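You operate a simulated robot arm through the tools that you are given. There is no shell and no other tool.

Carry out the task below with a simulated robot arm. There is one attempt and no reset: what you move stays moved.

TASK
Tape both sides of the Lot 65 coil from the forming bench.
Fine: use the tape stand, one stroke a side; leave the coil in the carriage, back at Load.

It is judged by the outcome, as a careful person would: the job done as asked, and still so three seconds after it is handed in. It fails if anything else is knocked over, pushed out of place, dropped, spilled or broken.

THE ROBOT
A 7-joint arm with a three-finger gripper, fixed in place. Base frame: the origin is at the foot of the arm, x ahead of it, y to its left, z up; the work surface is at about z = 727. Units: mm, rad, N and s.
Its first joint turns from -2.897 to 2.897 rad. Payload 2.69 kg.
The tool frame sits at the grasp point between the pads (the TCP): z along the fingers, y along the line on which they close. The tips reach 30 mm beyond it. Largest opening 128 mm; the body of the gripper starts 117 mm behind the TCP.
Orientation is told as [roll, pitch, yaw] about the base's x, y, z axes, in that order, counted from this pose: with the fingers straight down and closing along the base's y, the tool's x points along the base's -x, its y along +y and its z along -z.

THE INTERFACE
- The arm moves only by the tool drive_tool. Its argument "series" is a list of rows, each a list of 7 numbers: the shift along the tool's x, y, z in mm, then the turn, a rotation vector about the tool's x, y, z in rad, then the gripper command, from -1 (fully open) to 1 (shut), values between in proportion. In form: [[dx, dy, dz, wx, wy, wz, hand], ...]. A call has 1 to 20 rows; each row is the pose to reach, as a shift and turn from the pose commanded when the call began, along the tool's axes at that moment. Rows are played at 5 a second. More than 50 mm and 0.15 rad between two rows, or a gripper value outside its range, and nothing of the call is played. A pose out of reach is approached as far as the arm can. The call stops where the force on the tool passes 90 N (or 10 N more than at its start, if that is more) or the arm is blocked; 0.2 s more then pass. The fingers move at their own pace and stop on an object; they squeeze with about 27 N. The grip force told is the motor's: it shows also when the fingers shut on nothing. Time passes only in rows, and 0.2 s behind the last, so rows that repeat a pose let the fingers close. The reply holds the time, the measured pose of the TCP, the force on the tool along the base axes, the opening and the grip force, in the units named above and with some noise, with the torque about the TCP (base axes, N m) and any sound that the robot's microphone picked up.
- Cameras (640 x 400 px; columns grow to the right, rows downward): "scene" is fixed at [219.6, 649.5, 1288.1]; the picture's right is [-0.68, -0.73, 0.00], its down [-0.49, 0.46, -0.74] and it looks along [0.54, -0.50, -0.67] (base axes); focal length 214 px, centre (320, 200). "wrist" rides on the gripper at [58, 54, -131] in the tool frame; the picture's right is [-0.68, 0.74, 0.00], its down [-0.62, -0.57, -0.55] and it looks along [-0.40, -0.37, 0.84] (tool axes); focal length 234 px, centre (320, 200). There is no depth. A picture from a camera that has moved, and an enlarged one, comes with that camera's place and axes in the base frame and with its lens.
- capture(camera): a new picture of that camera. The clock stands still meanwhile.
- slide_trunk(by): slides the trunk up (or, below 0, down) by that many mm; the arm rides with it, the base frame stays. It gives what a move gives, with no picture.
- enlarge(camera, box): a new picture of the part [left, top, right, bottom] of that camera's present view, enlarged. The clock stands still meanwhile.
- finish_job(): hands the job in; it is judged then, once.

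Nothing tells you positions but the pictures and the camera data. Unless the task says otherwise, let go and move clear before handing in.

The tools are called after ">>>" as a command line: name --pt "numbers of a row" for each row, then --argument value for the rest, lists and objects as JSON in quotes. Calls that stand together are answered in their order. drive_tool: Moves the arm, as the interface text tells. Its arguments: {"type":"object","properties":{"series":{"type":"array","items":{"type":"array","items":{"type":"number"}}}},"required":["series"]} The other tools are called the same way: slide_trunk (by) slides the trunk up or down; capture (camera) takes a picture; enlarge (camera, box) takes an enlarged picture of a part of a camera's view; finish_job () hands the job in.

At the start:

```text
time_s: 0.0
tcp_pos: [624.6, 103.2, 1156.3]
ee_rot: [0.001, 0.002, 0.0]
ft_force: [-0.4, 0.8, 0.2]
ft_torque: [0.02, 0.01, 0.0]
width: 127.9
grip_force: 0.1
trunk travel left (down, up): [-150.0, 200.0]
```

scene: 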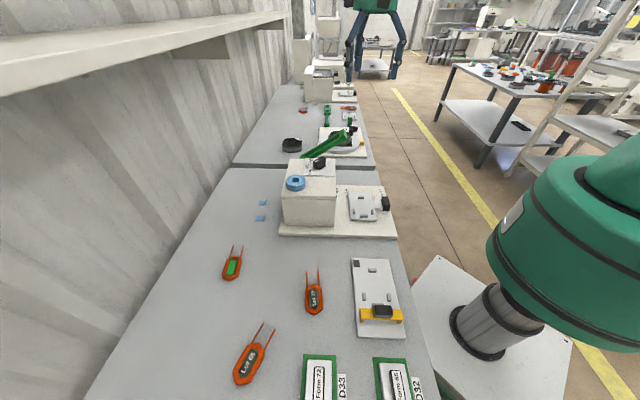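
wrist: 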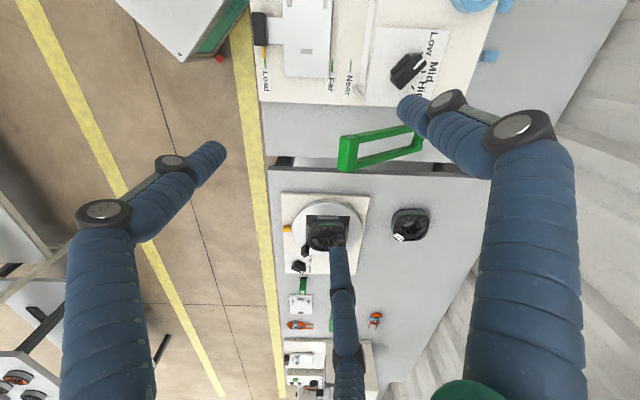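

I see a bench with several red coils, a tape stand (the white box with blue tape roll and a carriage), and labelled cards. I'll zoom in to read labels and understand the stand before moving.

>>> enlarge --camera "scene" --box '[180, 230, 340, 400]'

>>> enlarge --camera "scene" --box '[250, 145, 410, 245]'

>>> enlarge --camera "scene" --box '[290, 240, 450, 400]'

>>> enlarge --camera "wrist" --box '[240, 0, 520, 175]'

```text
2.35 times, centred on (260, 315) of scene
camera zoom: at [219.6, 649.5, 1288.1], right [-0.68, -0.73, 0.0], down [-0.49, 0.46, -0.74], along [0.54, -0.5, -0.67], focal length 505 px, centre (461, -71)
```

zoom: 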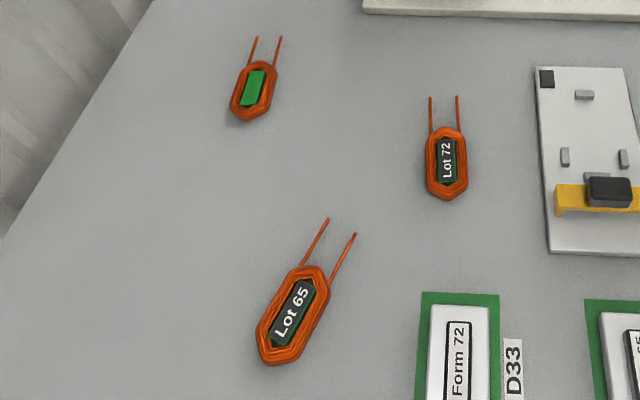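

```text
4.00 times, centred on (330, 195) of scene
camera zoom: at [219.6, 649.5, 1288.1], right [-0.68, -0.73, 0.0], down [-0.49, 0.46, -0.74], along [0.54, -0.5, -0.67], focal length 858 px, centre (280, 220)
```

zoom: 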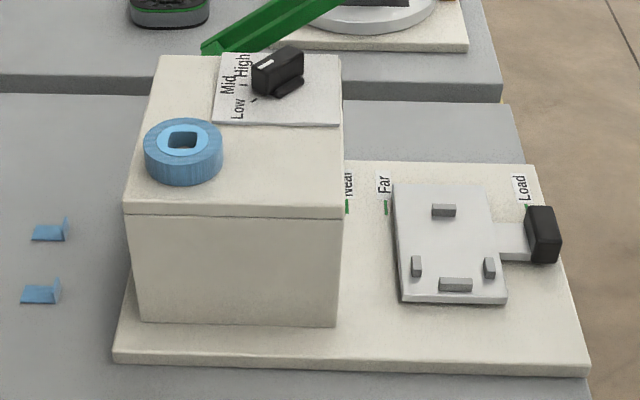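

```text
2.50 times, centred on (370, 320) of scene
camera zoom: at [219.6, 649.5, 1288.1], right [-0.68, -0.73, 0.0], down [-0.49, 0.46, -0.74], along [0.54, -0.5, -0.67], focal length 536 px, centre (195, -100)
```

zoom: 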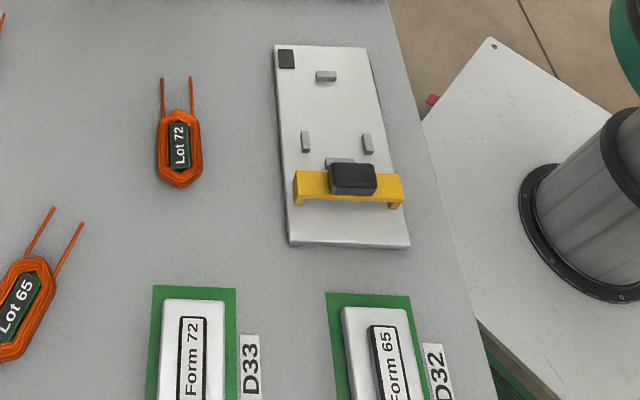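

```text
2.29 times, centred on (380, 88) of wrist
camera zoom: at [564.1, 157.5, 1284.9], right [0.68, 0.74, 0.0], down [0.62, -0.57, 0.55], along [0.4, -0.37, -0.84], focal length 535 px, centre (183, 457)
```

zoom: 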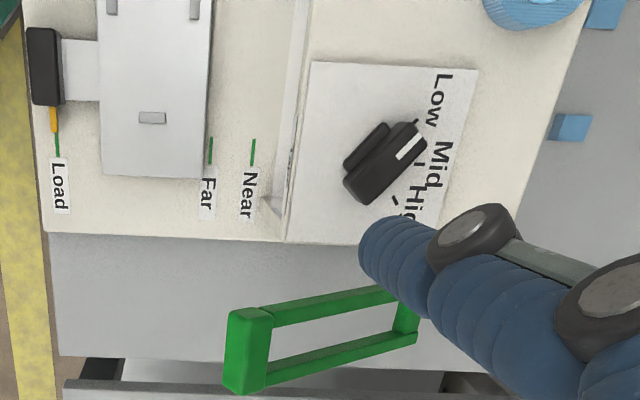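

I take the white box as the tape head, with marks Load/Far/Near and a Low/Mid/High dial. I'll look closer at the gripper, the rest of the surroundings, and the dial before moving.

>>> enlarge --camera "scene" --box '[280, 0, 440, 100]'

>>> enlarge --camera "wrist" --box '[260, 180, 440, 400]'

>>> enlarge --camera "scene" --box '[280, 150, 360, 200]'

>>> enlarge --camera "scene" --box '[440, 40, 640, 165]'

>>> enlarge --camera "scene" --box '[260, 60, 380, 165]'

```text
4.00 times, centred on (360, 50) of scene
camera zoom: at [219.6, 649.5, 1288.1], right [-0.68, -0.73, 0.0], down [-0.49, 0.46, -0.74], along [0.54, -0.5, -0.67], focal length 858 px, centre (160, 800)
```

zoom: 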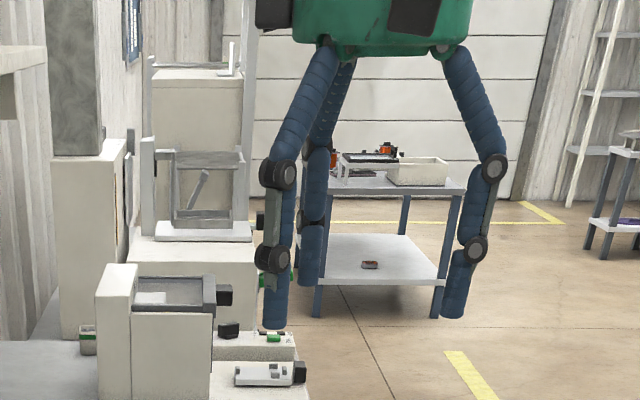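

```text
1.82 times, centred on (350, 290) of wrist
camera zoom: at [564.1, 157.5, 1284.9], right [0.68, 0.74, 0.0], down [0.62, -0.57, 0.55], along [0.4, -0.37, -0.84], focal length 426 px, centre (266, 36)
```

zoom: 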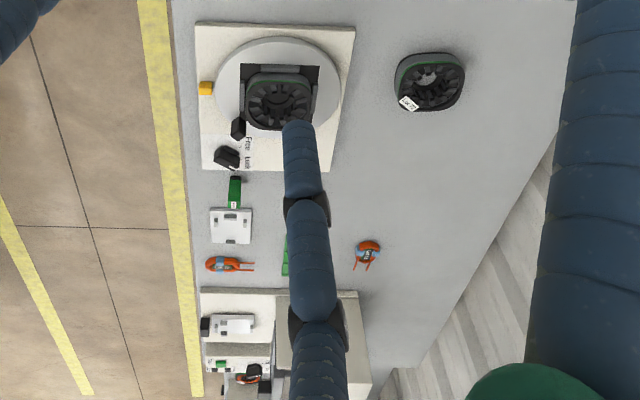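

```text
8.00 times, centred on (320, 175) of scene
camera zoom: at [219.6, 649.5, 1288.1], right [-0.68, -0.73, 0.0], down [-0.49, 0.46, -0.74], along [0.54, -0.5, -0.67], focal length 1716 px, centre (320, 400)
```

zoom: 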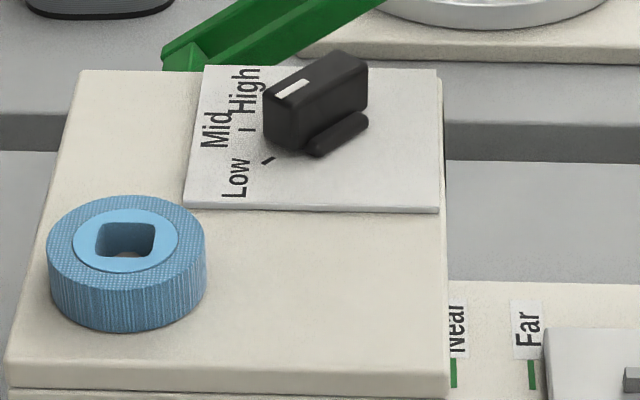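

```text
3.20 times, centred on (540, 102) of scene
camera zoom: at [219.6, 649.5, 1288.1], right [-0.68, -0.73, 0.0], down [-0.49, 0.46, -0.74], along [0.54, -0.5, -0.67], focal length 686 px, centre (-384, 512)
```

zoom: 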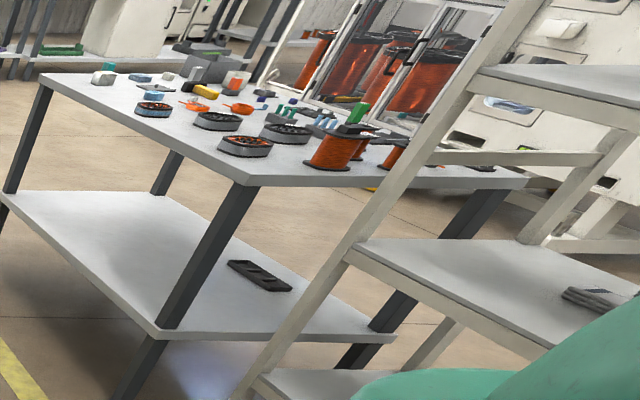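

```text
3.81 times, centred on (320, 112) of scene
camera zoom: at [219.6, 649.5, 1288.1], right [-0.68, -0.73, 0.0], down [-0.49, 0.46, -0.74], along [0.54, -0.5, -0.67], focal length 817 px, centre (320, 533)
```

zoom: 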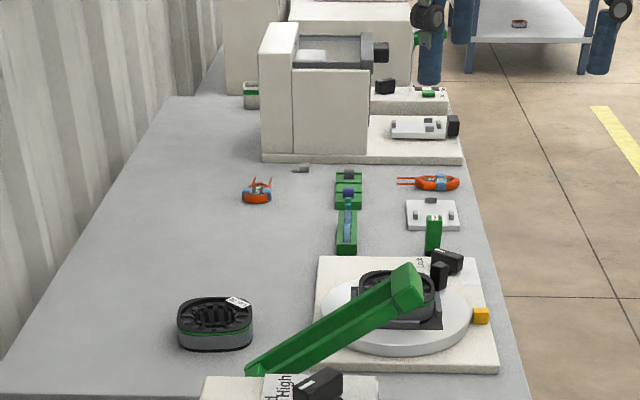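

The bench is turned about 45° in the base frame; the hand is drawn with what seem to be three fingers. I'll close and open the hand in free air to learn its real shape.

>>> drive_tool --pt "0 0 0 0 0 0 1" --pt "0 0 0 0 0 0 1" --pt "0 0 0 0 0 0 1" --pt "0 0 0 0 0 0 1"

```text
time_s: 1.0
tcp_pos: [622.9, 102.4, 1155.4]
ee_rot: [0.0, 0.0, -0.001]
ft_force: [-0.6, 0.3, -0.3]
ft_torque: [-0.04, 0.01, -0.01]
width: 2.2
grip_force: 26.3
trunk travel left (down, up): [-150.0, 200.0]
```

>>> capture --camera "wrist"

>>> enlarge --camera "scene" --box '[320, 0, 430, 100]'

```text
taken
camera wrist: at [564.1, 157.5, 1284.9], right [0.68, 0.74, 0.0], down [0.62, -0.57, 0.55], along [0.4, -0.37, -0.84], focal length 234 px, centre (320, 200)
```

wrist: 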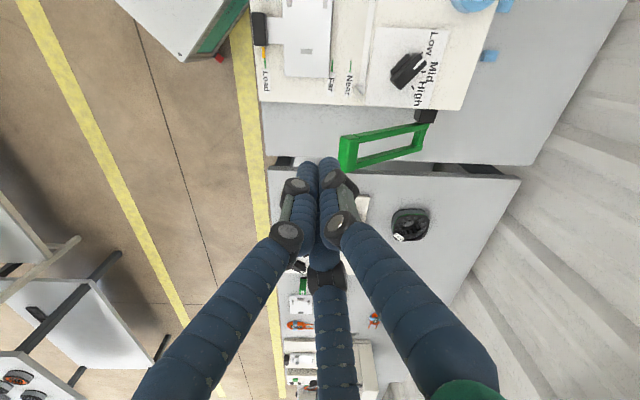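

```text
4.00 times, centred on (375, 50) of scene
camera zoom: at [219.6, 649.5, 1288.1], right [-0.68, -0.73, 0.0], down [-0.49, 0.46, -0.74], along [0.54, -0.5, -0.67], focal length 858 px, centre (100, 800)
```

zoom: 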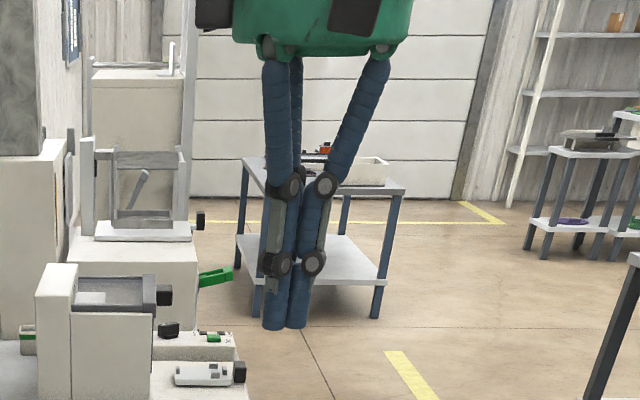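

The hand is a three‑jointed claw in the picture, closing at the TCP. I'll zoom in crisply on the dial, carriage, coil and the far-bench examples from here.

>>> enlarge --camera "wrist" --box '[370, 20, 466, 116]'

>>> enlarge --camera "wrist" --box '[246, 0, 374, 100]'

>>> enlarge --camera "wrist" --box '[270, 260, 400, 400]'

>>> enlarge --camera "scene" --box '[225, 315, 289, 395]'

>>> enlarge --camera "scene" --box '[340, 180, 404, 225]'

>>> enlarge --camera "scene" --box '[300, 80, 370, 125]'

```text
4.17 times, centred on (418, 68) of wrist
camera zoom: at [564.1, 157.5, 1284.9], right [0.68, 0.74, 0.0], down [0.62, -0.57, 0.55], along [0.4, -0.37, -0.84], focal length 976 px, centre (-88, 750)
```

zoom: 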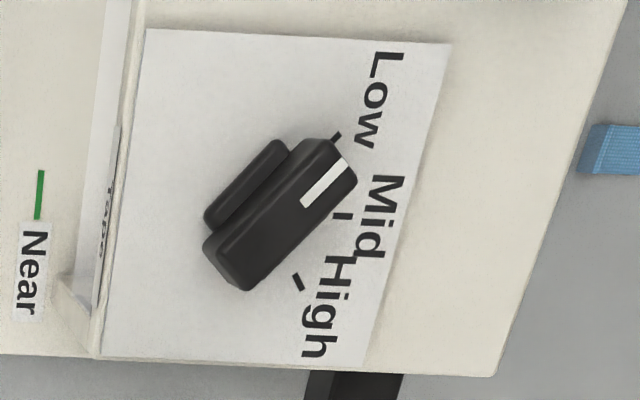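

```text
4.00 times, centred on (310, 50) of wrist
camera zoom: at [564.1, 157.5, 1284.9], right [0.68, 0.74, 0.0], down [0.62, -0.57, 0.55], along [0.4, -0.37, -0.84], focal length 937 px, centre (360, 800)
```

zoom: 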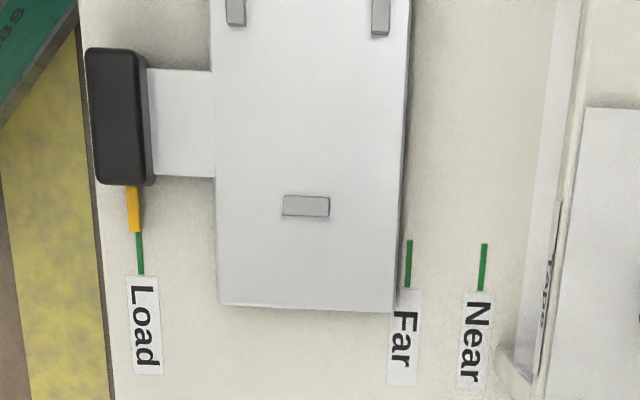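

```text
2.86 times, centred on (335, 330) of wrist
camera zoom: at [564.1, 157.5, 1284.9], right [0.68, 0.74, 0.0], down [0.62, -0.57, 0.55], along [0.4, -0.37, -0.84], focal length 669 px, centre (277, -171)
```

zoom: 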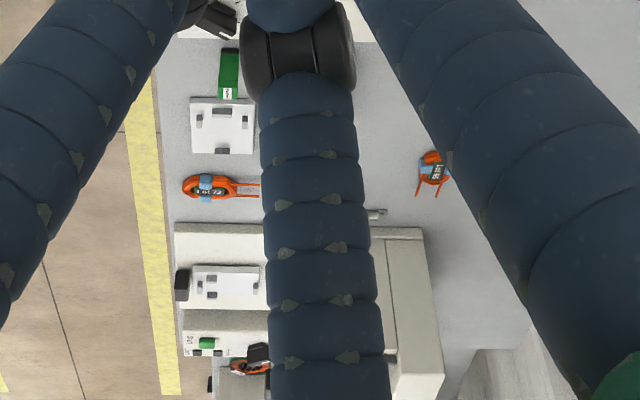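

```text
5.00 times, centred on (257, 355) of scene
camera zoom: at [219.6, 649.5, 1288.1], right [-0.68, -0.73, 0.0], down [-0.49, 0.46, -0.74], along [0.54, -0.5, -0.67], focal length 1072 px, centre (635, -575)
```

zoom: 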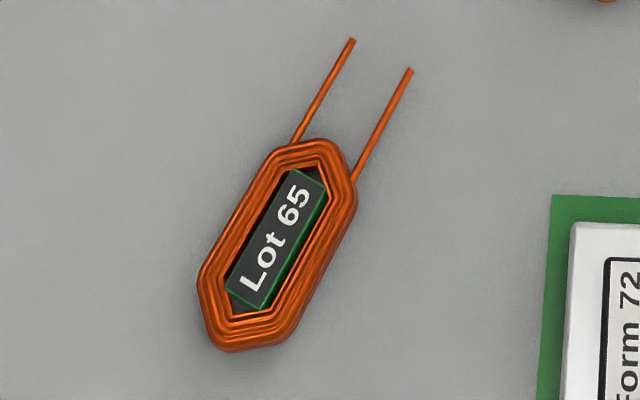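

```text
8.89 times, centred on (372, 202) of scene
camera zoom: at [219.6, 649.5, 1288.1], right [-0.68, -0.73, 0.0], down [-0.49, 0.46, -0.74], along [0.54, -0.5, -0.67], focal length 1906 px, centre (-142, 178)
```

zoom: 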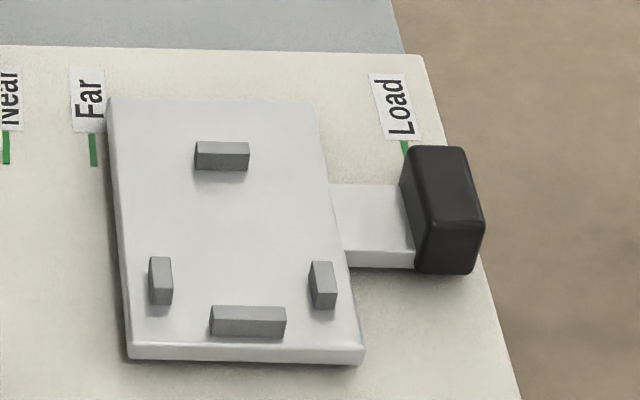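

```text
8.89 times, centred on (335, 102) of scene
camera zoom: at [219.6, 649.5, 1288.1], right [-0.68, -0.73, 0.0], down [-0.49, 0.46, -0.74], along [0.54, -0.5, -0.67], focal length 1906 px, centre (187, 1067)
```

zoom: 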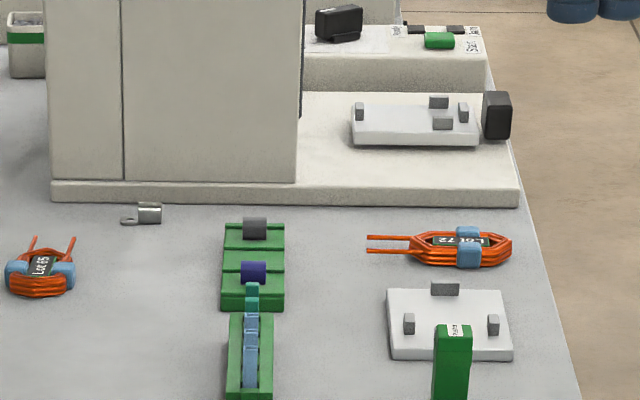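

The dial's white mark points at Low; finished examples on the far bench show blue tape on both long legs. Next I read the remaining labels and the second jig, then go over the coil for an overhead look.

>>> enlarge --camera "scene" --box '[296, 345, 424, 400]'

>>> enlarge --camera "scene" --box '[345, 250, 409, 345]'

>>> enlarge --camera "scene" --box '[210, 185, 290, 290]'

>>> enlarge --camera "wrist" --box '[340, 0, 404, 50]'

>>> drive_tool --pt "0 0 0 0 0 0 -1" --pt "0 50 0 0 0 -0.15 -1" --pt "0 100 0 0 0 -0.3 -1" --pt "0 150 0 0 0 -0.45 -1" --pt "0 200 0 0 0 -0.6 -1" --pt "0 250 0 0 0 -0.75 -1" --pt "30 290 0 0 0 -0.9 -1" --pt "60 330 0 0 0 -1.05 -1" --pt "90 370 0 0 0 -1.2 -1" --pt "120 410 0 0 0 -1.35 -1" --pt "140 450 0 0 0 -1.5 -1"

```text
5.00 times, centred on (360, 372) of scene
camera zoom: at [219.6, 649.5, 1288.1], right [-0.68, -0.73, 0.0], down [-0.49, 0.46, -0.74], along [0.54, -0.5, -0.67], focal length 1072 px, centre (120, -662)
```

zoom: 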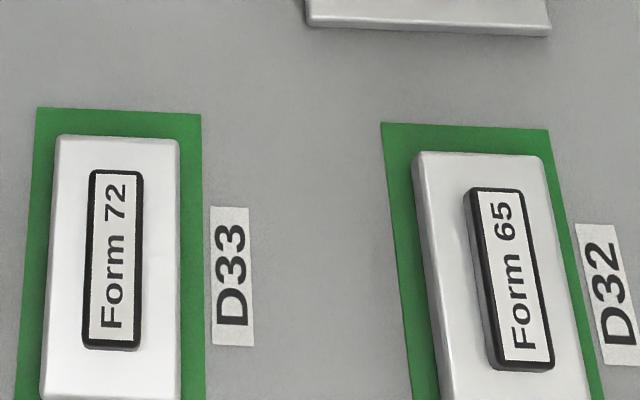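

```text
4.21 times, centred on (377, 298) of scene
camera zoom: at [219.6, 649.5, 1288.1], right [-0.68, -0.73, 0.0], down [-0.49, 0.46, -0.74], along [0.54, -0.5, -0.67], focal length 903 px, centre (80, -210)
```

zoom: 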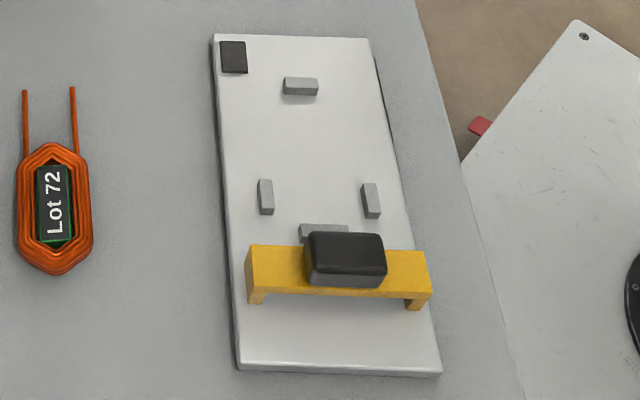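

```text
3.81 times, centred on (250, 238) of scene
camera zoom: at [219.6, 649.5, 1288.1], right [-0.68, -0.73, 0.0], down [-0.49, 0.46, -0.74], along [0.54, -0.5, -0.67], focal length 817 px, centre (587, 57)
```

zoom: 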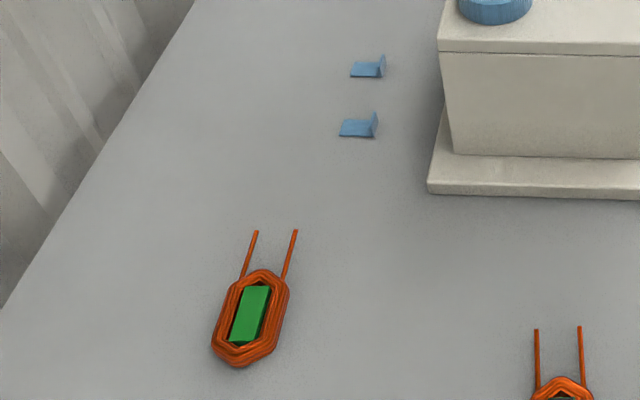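

```text
8.00 times, centred on (372, 25) of wrist
camera zoom: at [564.1, 157.5, 1284.9], right [0.68, 0.74, 0.0], down [0.62, -0.57, 0.55], along [0.4, -0.37, -0.84], focal length 1873 px, centre (-96, 1600)
```

zoom: 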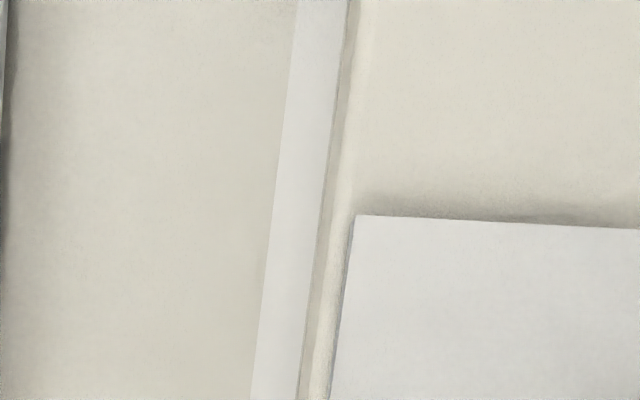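

```text
time_s: 3.4
tcp_pos: [483.0, 553.7, 1154.8]
ee_rot: [0.0, 0.0, 1.504]
ft_force: [-0.8, -0.6, 0.1]
ft_torque: [0.03, 0.0, 0.04]
width: 128.1
grip_force: 0.0
trunk travel left (down, up): [-150.0, 200.0]
```

Arm is now near the coil with yaw ≈ 86°. I'll look from the wrist.

>>> capture --camera "wrist"

```text
taken
camera wrist: at [423.8, 499.0, 1283.7], right [-0.69, 0.73, 0.0], down [0.61, 0.58, 0.55], along [0.4, 0.38, -0.84], focal length 234 px, centre (320, 200)
```

wrist: 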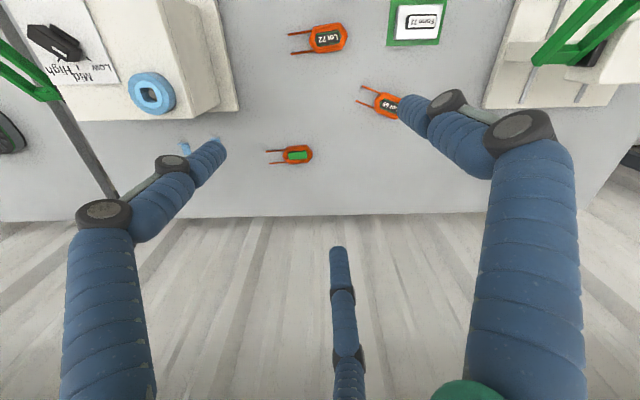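

The Lot 65 coil is just right of centre. I'll zoom on it for measurement and on the other items on the bench.

>>> enlarge --camera "wrist" --box '[350, 75, 414, 125]'

>>> enlarge --camera "wrist" --box '[260, 140, 324, 180]'

>>> enlarge --camera "wrist" --box '[480, 0, 640, 120]'

```text
8.00 times, centred on (382, 100) of wrist
camera zoom: at [423.8, 499.0, 1283.7], right [-0.69, 0.73, 0.0], down [0.61, 0.58, 0.55], along [0.4, 0.38, -0.84], focal length 1873 px, centre (-176, 1000)
```

zoom: 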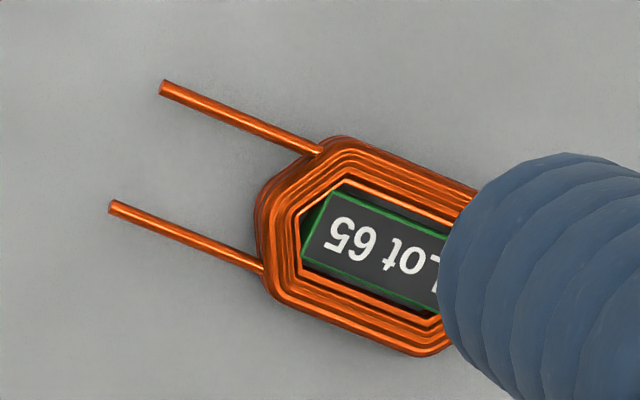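

```text
10.00 times, centred on (292, 160) of wrist
camera zoom: at [423.8, 499.0, 1283.7], right [-0.69, 0.73, 0.0], down [0.61, 0.58, 0.55], along [0.4, 0.38, -0.84], focal length 2342 px, centre (600, 600)
```

zoom: 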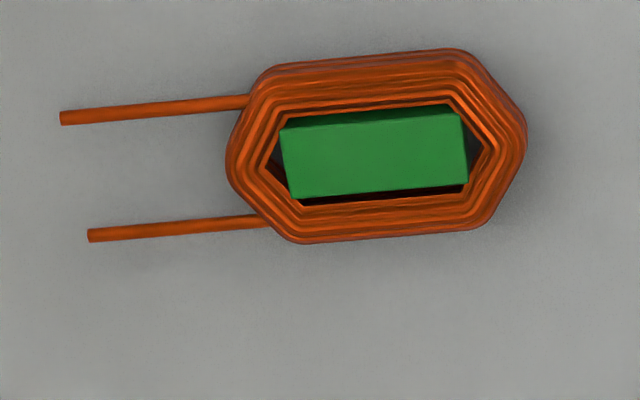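

```text
3.33 times, centred on (560, 60) of wrist
camera zoom: at [423.8, 499.0, 1283.7], right [-0.69, 0.73, 0.0], down [0.61, 0.58, 0.55], along [0.4, 0.38, -0.84], focal length 781 px, centre (-480, 667)
```

zoom: 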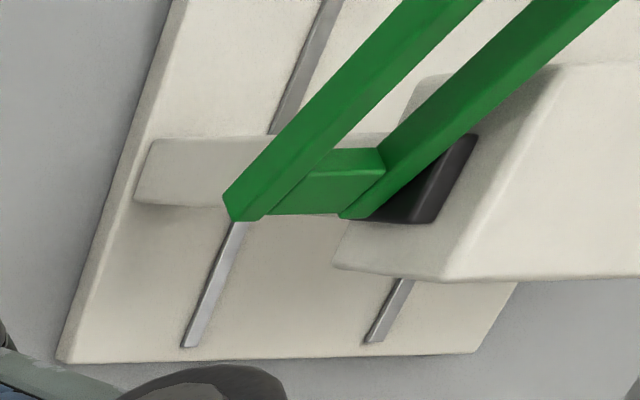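

The coil is a hexagonal body about 77 × 46 mm centred near [396, 688], leads pointing −66°. I'll move above it, aligning the closing line across its width, and re-measure from closer.

>>> drive_tool --pt "-16 12 34 0 0 -0.06 -1" --pt "-32 24 68 0 0 -0.12 -1" --pt "-48 36 102 0 0 -0.18 -1" --pt "-64 48 136 0 0 -0.24 -1" --pt "-80 60 170 0 0 -0.3 -1" --pt "-96 72 204 0 0 -0.36 -1" --pt "-112 84 238 0 0 -0.42 -1" --pt "-128.2 95.3 275 0 0 -0.482 -1" --pt "-128.2 95.3 275 0 0 -0.482 -1"

>>> capture --camera "wrist"

>>> capture --camera "scene"

```text
time_s: 5.4
tcp_pos: [397.8, 688.6, 878.2]
ee_rot: [-0.001, -0.001, 1.982]
ft_force: [-0.7, 0.8, -1.7]
ft_torque: [-0.01, -0.01, 0.0]
width: 128.0
grip_force: 0.0
trunk travel left (down, up): [-150.0, 200.0]
```

```text
taken
camera wrist: at [371.4, 614.3, 1008.3], right [-0.95, 0.33, 0.0], down [0.27, 0.79, 0.55], along [0.18, 0.52, -0.84], focal length 234 px, centre (320, 200)
```

wrist: 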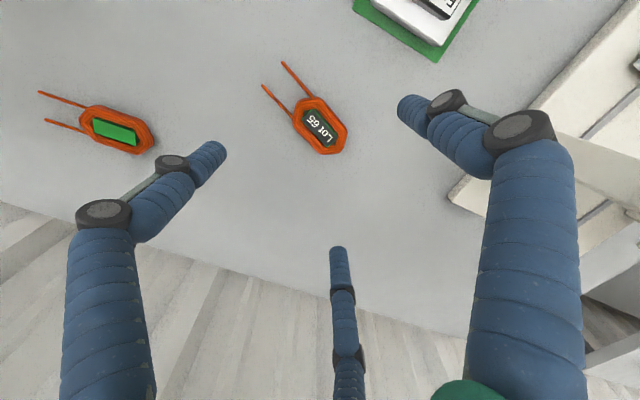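

```text
taken
```

scene: 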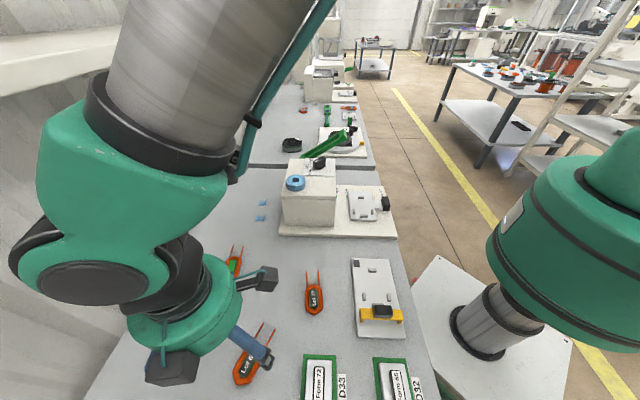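

The coil lies between the fingers below the TCP. I'll zoom to measure it precisely.

>>> enlarge --camera "wrist" --box '[250, 55, 378, 160]'

```text
3.81 times, centred on (314, 108) of wrist
camera zoom: at [371.4, 614.3, 1008.3], right [-0.95, 0.33, 0.0], down [0.27, 0.79, 0.55], along [0.18, 0.52, -0.84], focal length 892 px, centre (343, 552)
```

zoom: 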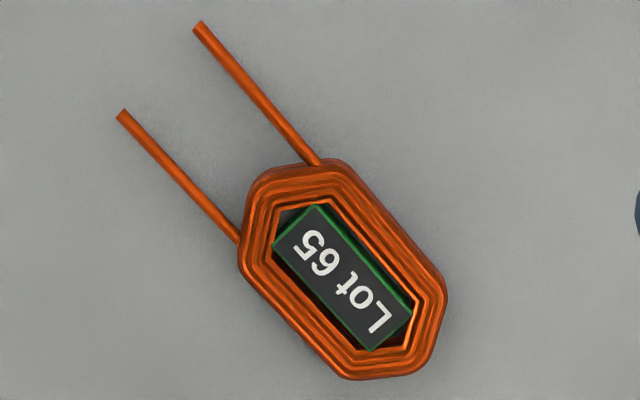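

Coil centre is about [397, 687], axis −67°, well aligned. I'll descend to just above it with the fingers partly open, gripping slightly toward the lead end.

>>> drive_tool --pt "2 0.4 30 0 0 0.006 -0.2" --pt "4 0.8 60 0 0 0.012 -0.2" --pt "6 1.1 90 0 0 0.012 -0.2" --pt "6 1.1 90 0 0 0.012 -0.2"

>>> capture --camera "wrist"

>>> enlarge --camera "scene" --box '[200, 310, 300, 400]'

```text
time_s: 6.4
tcp_pos: [397.3, 681.6, 789.7]
ee_rot: [0.0, 0.0, 1.97]
ft_force: [-0.1, -0.1, -1.0]
ft_torque: [-0.03, 0.02, 0.01]
width: 76.7
grip_force: 0.0
trunk travel left (down, up): [-150.0, 200.0]
```

```text
taken
camera wrist: at [370.6, 608.2, 919.6], right [-0.94, 0.34, 0.0], down [0.28, 0.79, 0.55], along [0.18, 0.52, -0.84], focal length 234 px, centre (320, 200)
```

wrist: 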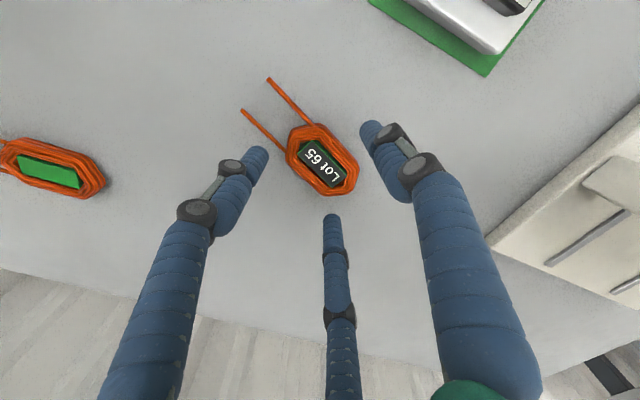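

```text
4.44 times, centred on (250, 355) of scene
camera zoom: at [219.6, 649.5, 1288.1], right [-0.68, -0.73, 0.0], down [-0.49, 0.46, -0.74], along [0.54, -0.5, -0.67], focal length 953 px, centre (631, -489)
```

zoom: 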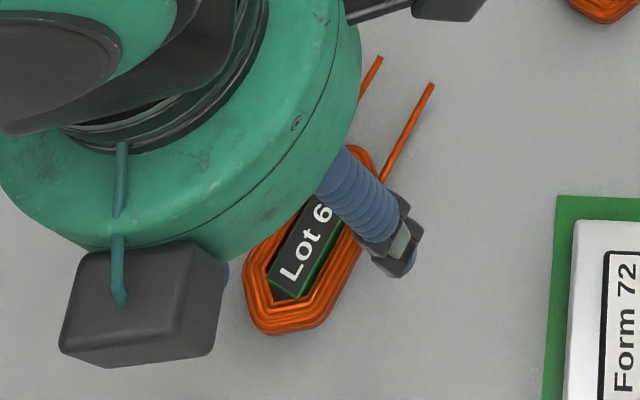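

Fingers straddle the coil correctly. I'll descend to tips ~3 mm above the bench and then close.

>>> drive_tool --pt "0 -2 10 0 0 0 -0.2" --pt "0 -2 20 0 0 0 -0.2" --pt "0 -2 28 0 0 0 -0.2" --pt "0 -2 28 0 0 0 -0.2"

>>> capture --camera "wrist"

```text
time_s: 7.4
tcp_pos: [400.7, 683.1, 763.1]
ee_rot: [-0.003, -0.003, 1.971]
ft_force: [-2.3, 1.9, 7.7]
ft_torque: [0.41, 0.09, 0.09]
width: 79.6
grip_force: 2.1
trunk travel left (down, up): [-150.0, 200.0]
```

```text
taken
camera wrist: at [372.8, 609.2, 892.9], right [-0.94, 0.34, 0.0], down [0.28, 0.79, 0.55], along [0.19, 0.52, -0.83], focal length 234 px, centre (320, 200)
```

wrist: 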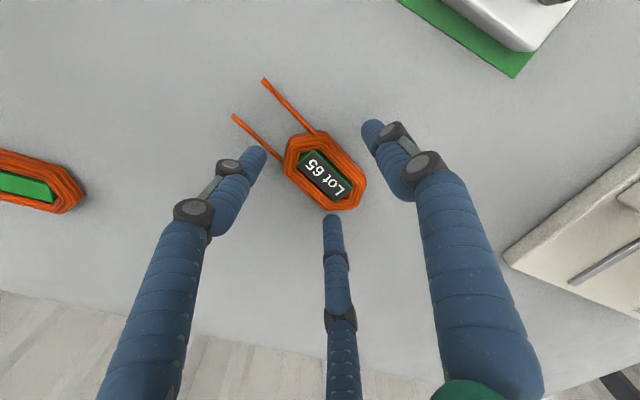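

A fingertip of the claw is touching the coil's far corner (7.7 N up, torque on that side), so the three fingers are real, 120° apart. I'll lift a little, and measure coil thickness and peg heights before choosing a grip.

>>> drive_tool --pt "0 0 -15 0 0 0 -0.2" --pt "0 0 -40 0 0 0 -0.2" --pt "0 0 -60 0 0 0 -0.2"

>>> enlarge --camera "wrist" --box '[220, 50, 400, 230]'

>>> enlarge --camera "scene" --box '[348, 188, 388, 213]'

>>> enlarge --camera "scene" --box '[300, 270, 330, 320]'

```text
time_s: 8.2
tcp_pos: [400.3, 682.4, 821.5]
ee_rot: [0.0, 0.001, 1.97]
ft_force: [-0.3, -0.6, -1.2]
ft_torque: [0.0, -0.01, -0.03]
width: 77.0
grip_force: 0.1
trunk travel left (down, up): [-150.0, 200.0]
```

```text
2.22 times, centred on (310, 140) of wrist
camera zoom: at [373.3, 608.5, 951.8], right [-0.94, 0.34, 0.0], down [0.28, 0.79, 0.55], along [0.18, 0.52, -0.84], focal length 520 px, centre (342, 333)
```

zoom: 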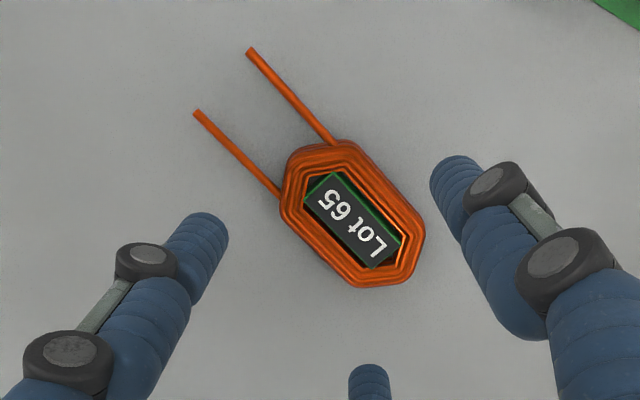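

```text
16.00 times, centred on (368, 200) of scene
camera zoom: at [219.6, 649.5, 1288.1], right [-0.68, -0.73, 0.0], down [-0.49, 0.46, -0.74], along [0.54, -0.5, -0.67], focal length 3432 px, centre (-448, 192)
```

zoom: 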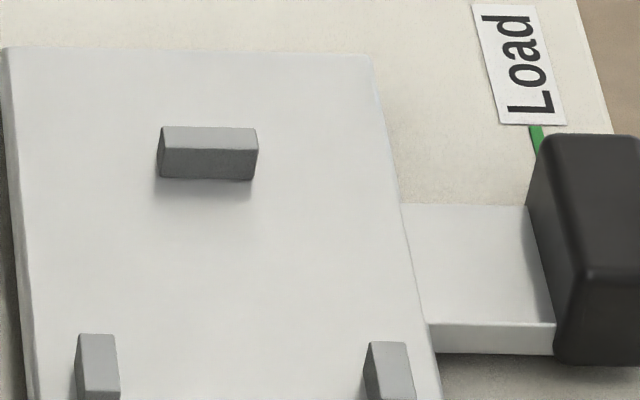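

```text
8.00 times, centred on (315, 295) of scene
camera zoom: at [219.6, 649.5, 1288.1], right [-0.68, -0.73, 0.0], down [-0.49, 0.46, -0.74], along [0.54, -0.5, -0.67], focal length 1716 px, centre (360, -560)
```

zoom: 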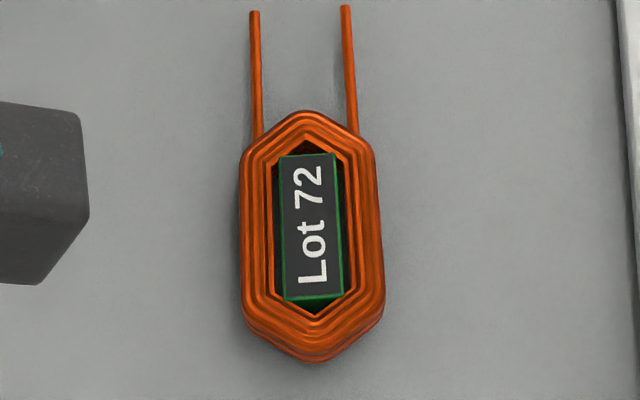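

Finger geometry now makes sense: three round fingers (≈15.5 mm) at 120°, so the best grip is the finger pair pinching the long legs with the single finger lying between the leads. Before gripping, I'll go look closely at the carriage and check I can reach the needed wrist angle there.

>>> drive_tool --pt "0 0 -46 0 0 0 -0.2" --pt "0 0 -92 0 0 0 -0.2" --pt "0 0 -139 0 0 0 -0.2" --pt "43.2 7.6 -139 0 0 -0.032 -0.2" --pt "86.4 15.2 -139 0 0 -0.064 -0.2" --pt "129.6 22.8 -139 0 0 -0.097 -0.2" --pt "172.8 30.4 -139 0 0 -0.129 -0.2" --pt "216 38 -139 0 0 -0.161 -0.2" --pt "259.2 45.6 -139 0 0 -0.193 -0.2" --pt "302.4 53.2 -139 0 0 -0.225 -0.2" --pt "345.6 60.8 -139 0 0 -0.257 -0.2" --pt "388.8 68.4 -139 0 0 -0.29 -0.2" --pt "432 76 -139 0 0 -0.322 -0.2" --pt "475.2 83.6 -139 0 0 -0.354 -0.2" --pt "518.8 91.1 -139 0 0 -0.386 -0.2" --pt "518.8 91.1 -139 0 0 -0.386 -0.2"

>>> capture --camera "wrist"

```text
time_s: 11.6
tcp_pos: [517.9, 166.4, 961.2]
ee_rot: [-0.001, 0.001, 2.357]
ft_force: [0.0, -0.6, 0.7]
ft_torque: [0.05, 0.0, -0.05]
width: 76.6
grip_force: 0.0
trunk travel left (down, up): [-150.0, 200.0]
```

```text
taken
camera wrist: at [520.4, 88.4, 1090.9], right [-1.0, -0.04, 0.0], down [-0.04, 0.83, 0.55], along [-0.02, 0.55, -0.84], focal length 234 px, centre (320, 200)
```

wrist: 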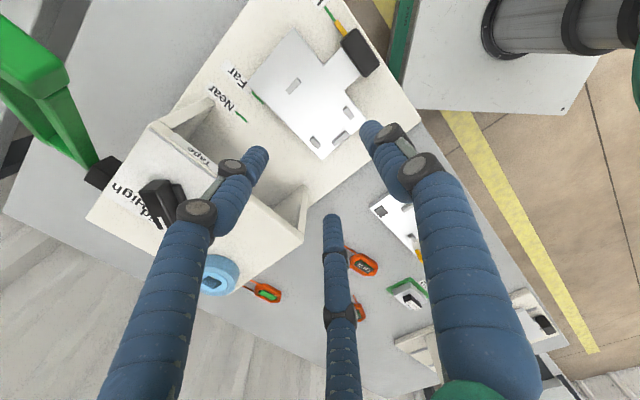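

Good overhead view of the carriage. Zooming in on the pegs, handle, marks and the head opening.

>>> enlarge --camera "wrist" --box '[240, 20, 390, 165]'

>>> enlarge --camera "wrist" --box '[140, 60, 320, 240]'

>>> enlarge --camera "wrist" --box '[300, 0, 390, 80]'

```text
2.76 times, centred on (315, 92) of wrist
camera zoom: at [520.4, 88.4, 1090.9], right [-1.0, -0.04, 0.0], down [-0.04, 0.83, 0.55], along [-0.02, 0.55, -0.84], focal length 646 px, centre (334, 497)
```

zoom: 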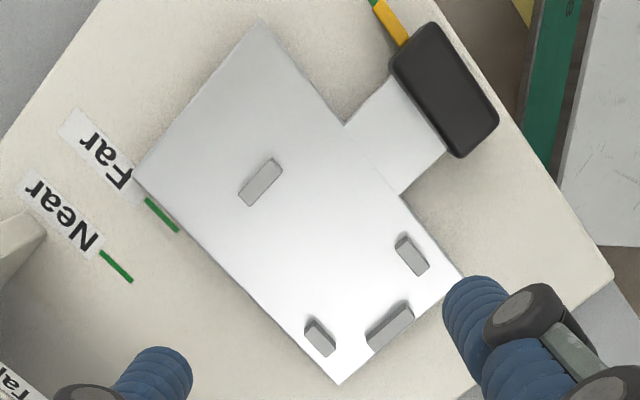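

```text
2.22 times, centred on (230, 150) of wrist
camera zoom: at [520.4, 88.4, 1090.9], right [-1.0, -0.04, 0.0], down [-0.04, 0.83, 0.55], along [-0.02, 0.55, -0.84], focal length 520 px, centre (520, 311)
```

zoom: 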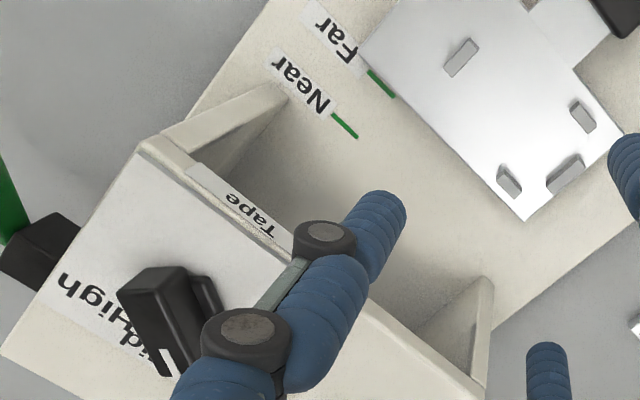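

```text
5.00 times, centred on (345, 40) of wrist
camera zoom: at [520.4, 88.4, 1090.9], right [-1.0, -0.04, 0.0], down [-0.04, 0.83, 0.55], along [-0.02, 0.55, -0.84], focal length 1171 px, centre (195, 1000)
```

zoom: 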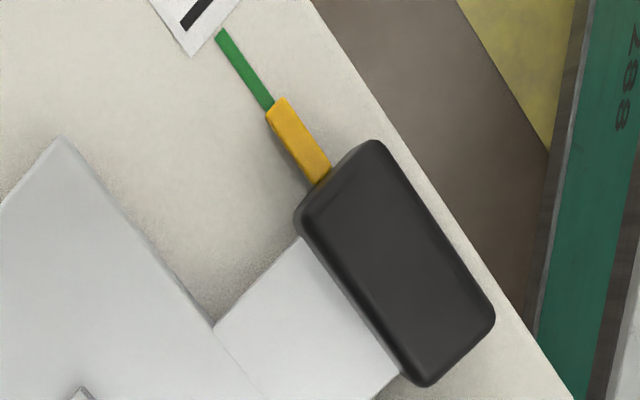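

The pegs give a nest of about 85 × 54 mm; strokes work out as Load→Far ≈ 133 mm and Load→Near ≈ 170 mm. Now I test whether the wrist can reach yaw 225° (single finger toward the leads) here.

>>> drive_tool --pt "0 0 0 0 0 -0.14 -0.2" --pt "0 0 0 0 0 -0.28 -0.2" --pt "0 0 0 0 0 -0.42 -0.2" --pt "0 0 0 0 0 -0.56 -0.2" --pt "0 0 0 0 0 -0.7 -0.2" --pt "0 0 0 0 0 -0.84 -0.2" --pt "0 0 0 0 0 -0.98 -0.2" --pt "0 0 0 0 0 -1.12 -0.2" --pt "0 0 0 0 0 -1.26 -0.2" --pt "0 0 0 0 0 -1.4 -0.2" --pt "0 0 0 0 0 -1.48 -0.2" --pt "0 0 0 0 0 -1.57 -0.2" --pt "0 0 0 0 0 -1.57 -0.2"

>>> enlarge --camera "scene" --box '[315, 120, 375, 160]'

>>> capture --camera "wrist"

```text
time_s: 14.4
tcp_pos: [438.4, 145.6, 822.4]
ee_rot: [0.007, 0.01, -2.356]
ft_force: [-3.3, 0.5, -8.7]
ft_torque: [0.03, -0.32, -0.02]
width: 76.5
grip_force: 0.0
out of reach, approached as far as the arm can: row 8, 9, 10, 11, 12, 13
trunk travel left (down, up): [-150.0, 200.0]
```

```text
10.00 times, centred on (345, 140) of scene
camera zoom: at [219.6, 649.5, 1288.1], right [-0.68, -0.73, 0.0], down [-0.49, 0.46, -0.74], along [0.54, -0.5, -0.67], focal length 2145 px, centre (70, 800)
```

zoom: 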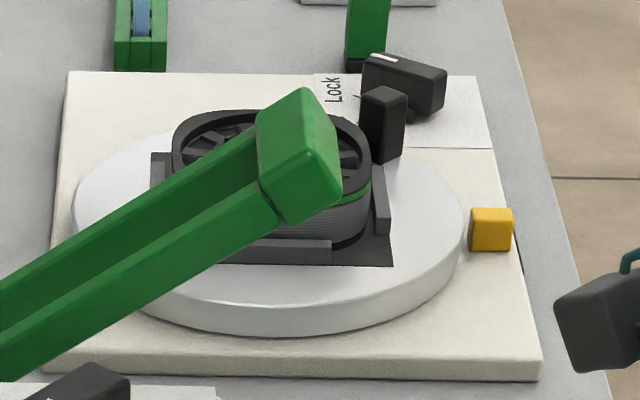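

```text
taken
camera wrist: at [516.0, 149.7, 953.9], right [0.04, -1.0, 0.0], down [-0.84, -0.04, 0.54], along [-0.54, -0.02, -0.84], focal length 234 px, centre (320, 200)
```

wrist: 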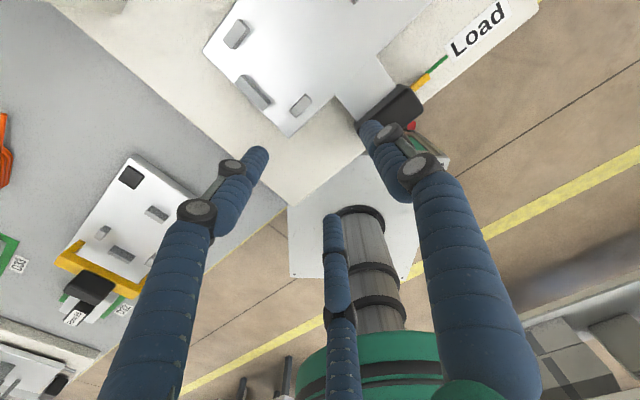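

The arm couldn't reach that yaw and drifted down instead; nothing appears touched, but I must back out by reversing the turn right away.

>>> drive_tool --pt "0 0 0 0 0 0.14 -0.2" --pt "0 0 0 0 0 0.28 -0.2" --pt "0 0 0 0 0 0.42 -0.2" --pt "0 0 0 0 0 0.56 -0.2" --pt "0 0 0 0 0 0.7 -0.2"

>>> capture --camera "scene"

```text
time_s: 15.6
tcp_pos: [433.5, 142.4, 820.6]
ee_rot: [0.0, -0.001, -3.059]
ft_force: [-0.7, -1.1, 0.0]
ft_torque: [0.03, -0.01, 0.03]
width: 76.7
grip_force: 0.1
trunk travel left (down, up): [-150.0, 200.0]
```

```text
taken
```

scene: 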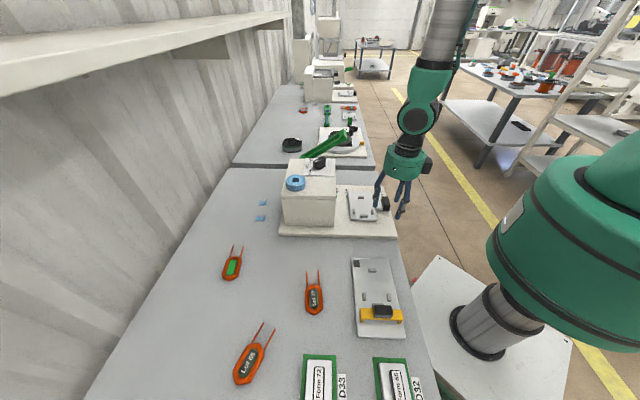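

The arm is fine and nothing moved. Interesting: yaw 225° was reachable lower and closer in, so I'll test it step by step at a lower height above the carriage.

>>> drive_tool --pt "0 0 -35 0 0 0 -0.2" --pt "0 0 -70 0 0 0 -0.2" --pt "36 3.4 -70 0 0 0 -0.2" --pt "72 6.8 -70 0 0 0 -0.2" --pt "107 10.2 -70 0 0 0 -0.2" --pt "107 10.2 -70 0 0 0 -0.2"

>>> drive_tool --pt "0 0 0 0 0 -0.1 -0.2" --pt "0 0 0 0 0 -0.2 -0.2"

```text
time_s: 17.0
tcp_pos: [543.1, 141.3, 890.9]
ee_rot: [0.0, -0.001, -3.057]
ft_force: [0.0, 0.3, 0.0]
ft_torque: [0.0, -0.02, -0.02]
width: 76.8
grip_force: 0.0
trunk travel left (down, up): [-150.0, 200.0]
```

```text
time_s: 17.6
tcp_pos: [543.1, 141.6, 892.0]
ee_rot: [0.008, -0.001, -2.982]
ft_force: [0.0, 0.5, -0.4]
ft_torque: [0.0, 0.05, -0.01]
width: 77.0
grip_force: 0.1
out of reach, approached as far as the arm can: row 1, 2
trunk travel left (down, up): [-150.0, 200.0]
```

Upper yaw limit here is ≈189°. The wrist's full range suggests −135° (the same orientation) may be reachable by unwinding the other way; I'll test that in the air.

>>> drive_tool --pt "0 0 0 0 0 0.145 -0.2" --pt "0 0 0 0 0 0.29 -0.2" --pt "0 0 0 0 0 0.435 -0.2" --pt "0 0 0 0 0 0.58 -0.2" --pt "0 0 0 0 0 0.725 -0.2" --pt "0 0 0 0 0 0.87 -0.2" --pt "0 0 0 0 0 1.015 -0.2" --pt "0 0 0 0 0 1.16 -0.2" --pt "0 0 0 0 0 1.305 -0.2" --pt "0 0 0 0 0 1.45 -0.2" --pt "0 0 0 0 0 1.595 -0.2" --pt "0 0 0 0 0 1.74 -0.2" --pt "0 0 0 0 0 1.885 -0.2" --pt "0 0 0 0 0 2.03 -0.2" --pt "0 0 0 0 0 2.175 -0.2" --pt "0 0 0 0 0 2.32 -0.2" --pt "0 0 0 0 0 2.465 -0.2" --pt "0 0 0 0 0 2.61 -0.2" --pt "0 0 0 0 0 2.755 -0.2" --pt "0 0 0 0 0 2.9 -0.2"

>>> drive_tool --pt "0 0 0 0 0 0.145 -0.2" --pt "0 0 0 0 0 0.29 -0.2" --pt "0 0 0 0 0 0.435 -0.2" --pt "0 0 0 0 0 0.58 -0.2" --pt "0 0 0 0 0 0.725 -0.2" --pt "0 0 0 0 0 0.87 -0.2" --pt "0 0 0 0 0 1.015 -0.2" --pt "0 0 0 0 0 1.16 -0.2" --pt "0 0 0 0 0 1.305 -0.2" --pt "0 0 0 0 0 1.45 -0.2" --pt "0 0 0 0 0 1.595 -0.2" --pt "0 0 0 0 0 1.74 -0.2"

```text
time_s: 21.8
tcp_pos: [540.5, 140.5, 891.2]
ee_rot: [-0.007, 0.0, 0.4]
ft_force: [0.1, -0.2, 0.4]
ft_torque: [-0.02, 0.0, -0.03]
width: 76.7
grip_force: 0.2
trunk travel left (down, up): [-150.0, 200.0]
```

```text
time_s: 24.4
tcp_pos: [540.9, 140.8, 890.6]
ee_rot: [0.002, -0.007, -1.34]
ft_force: [0.3, -0.5, -0.2]
ft_torque: [-0.04, 0.0, 0.01]
width: 76.7
grip_force: 0.0
trunk travel left (down, up): [-150.0, 200.0]
```

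Going well at yaw −77°. Continuing in smaller batches toward −135°.

>>> drive_tool --pt "0 0 0 0 0 0.14 -0.2" --pt "0 0 0 0 0 0.28 -0.2" --pt "0 0 0 0 0 0.42 -0.2" --pt "0 0 0 0 0 0.56 -0.2"

>>> drive_tool --pt "0 0 0 0 0 0.12 -0.2" --pt "0 0 0 0 0 0.2 -0.2"

>>> drive_tool --pt "0 0 0 0 0 0.1 -0.2"

>>> drive_tool --pt "0 0 0 0 0 0.1 -0.2"

```text
time_s: 25.4
tcp_pos: [541.1, 142.8, 890.4]
ee_rot: [0.004, -0.005, -1.898]
ft_force: [-0.3, -0.1, -0.7]
ft_torque: [0.0, -0.03, 0.0]
width: 76.8
grip_force: 0.1
trunk travel left (down, up): [-150.0, 200.0]
```

```text
time_s: 26.0
tcp_pos: [542.1, 141.5, 891.4]
ee_rot: [0.004, -0.006, -2.1]
ft_force: [-0.5, 0.9, 0.4]
ft_torque: [0.01, -0.02, 0.01]
width: 76.9
grip_force: 0.0
trunk travel left (down, up): [-150.0, 200.0]
```

```text
time_s: 26.4
tcp_pos: [540.0, 141.1, 891.5]
ee_rot: [0.004, -0.004, -2.2]
ft_force: [0.4, -0.1, -0.1]
ft_torque: [0.01, -0.04, -0.03]
width: 76.8
grip_force: 0.1
trunk travel left (down, up): [-150.0, 200.0]
```

```text
time_s: 26.8
tcp_pos: [542.1, 141.1, 892.3]
ee_rot: [0.005, -0.002, -2.299]
ft_force: [0.3, -1.1, -0.1]
ft_torque: [0.0, 0.0, 0.02]
width: 76.6
grip_force: 0.1
trunk travel left (down, up): [-150.0, 200.0]
```

>>> drive_tool --pt "0 0 0 0 0 0.057 -0.2"

>>> capture --camera "wrist"

```text
time_s: 27.2
tcp_pos: [541.5, 140.3, 890.8]
ee_rot: [0.006, -0.002, -2.355]
ft_force: [0.0, 0.1, -0.1]
ft_torque: [0.02, 0.04, 0.02]
width: 76.8
grip_force: 0.2
trunk travel left (down, up): [-150.0, 200.0]
```

```text
taken
camera wrist: at [620.1, 145.9, 1021.0], right [0.04, -1.0, 0.01], down [-0.84, -0.03, 0.55], along [-0.55, -0.03, -0.84], focal length 234 px, centre (320, 200)
```

wrist: 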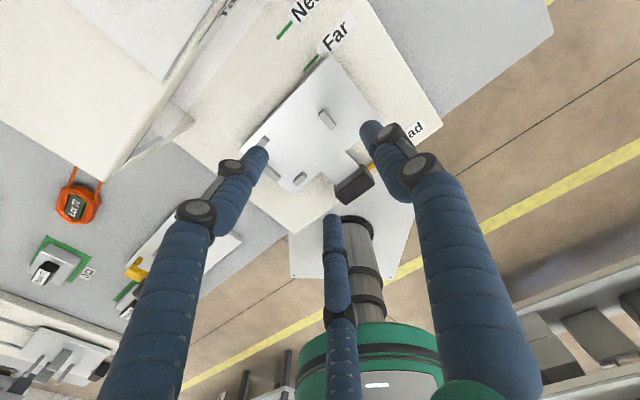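

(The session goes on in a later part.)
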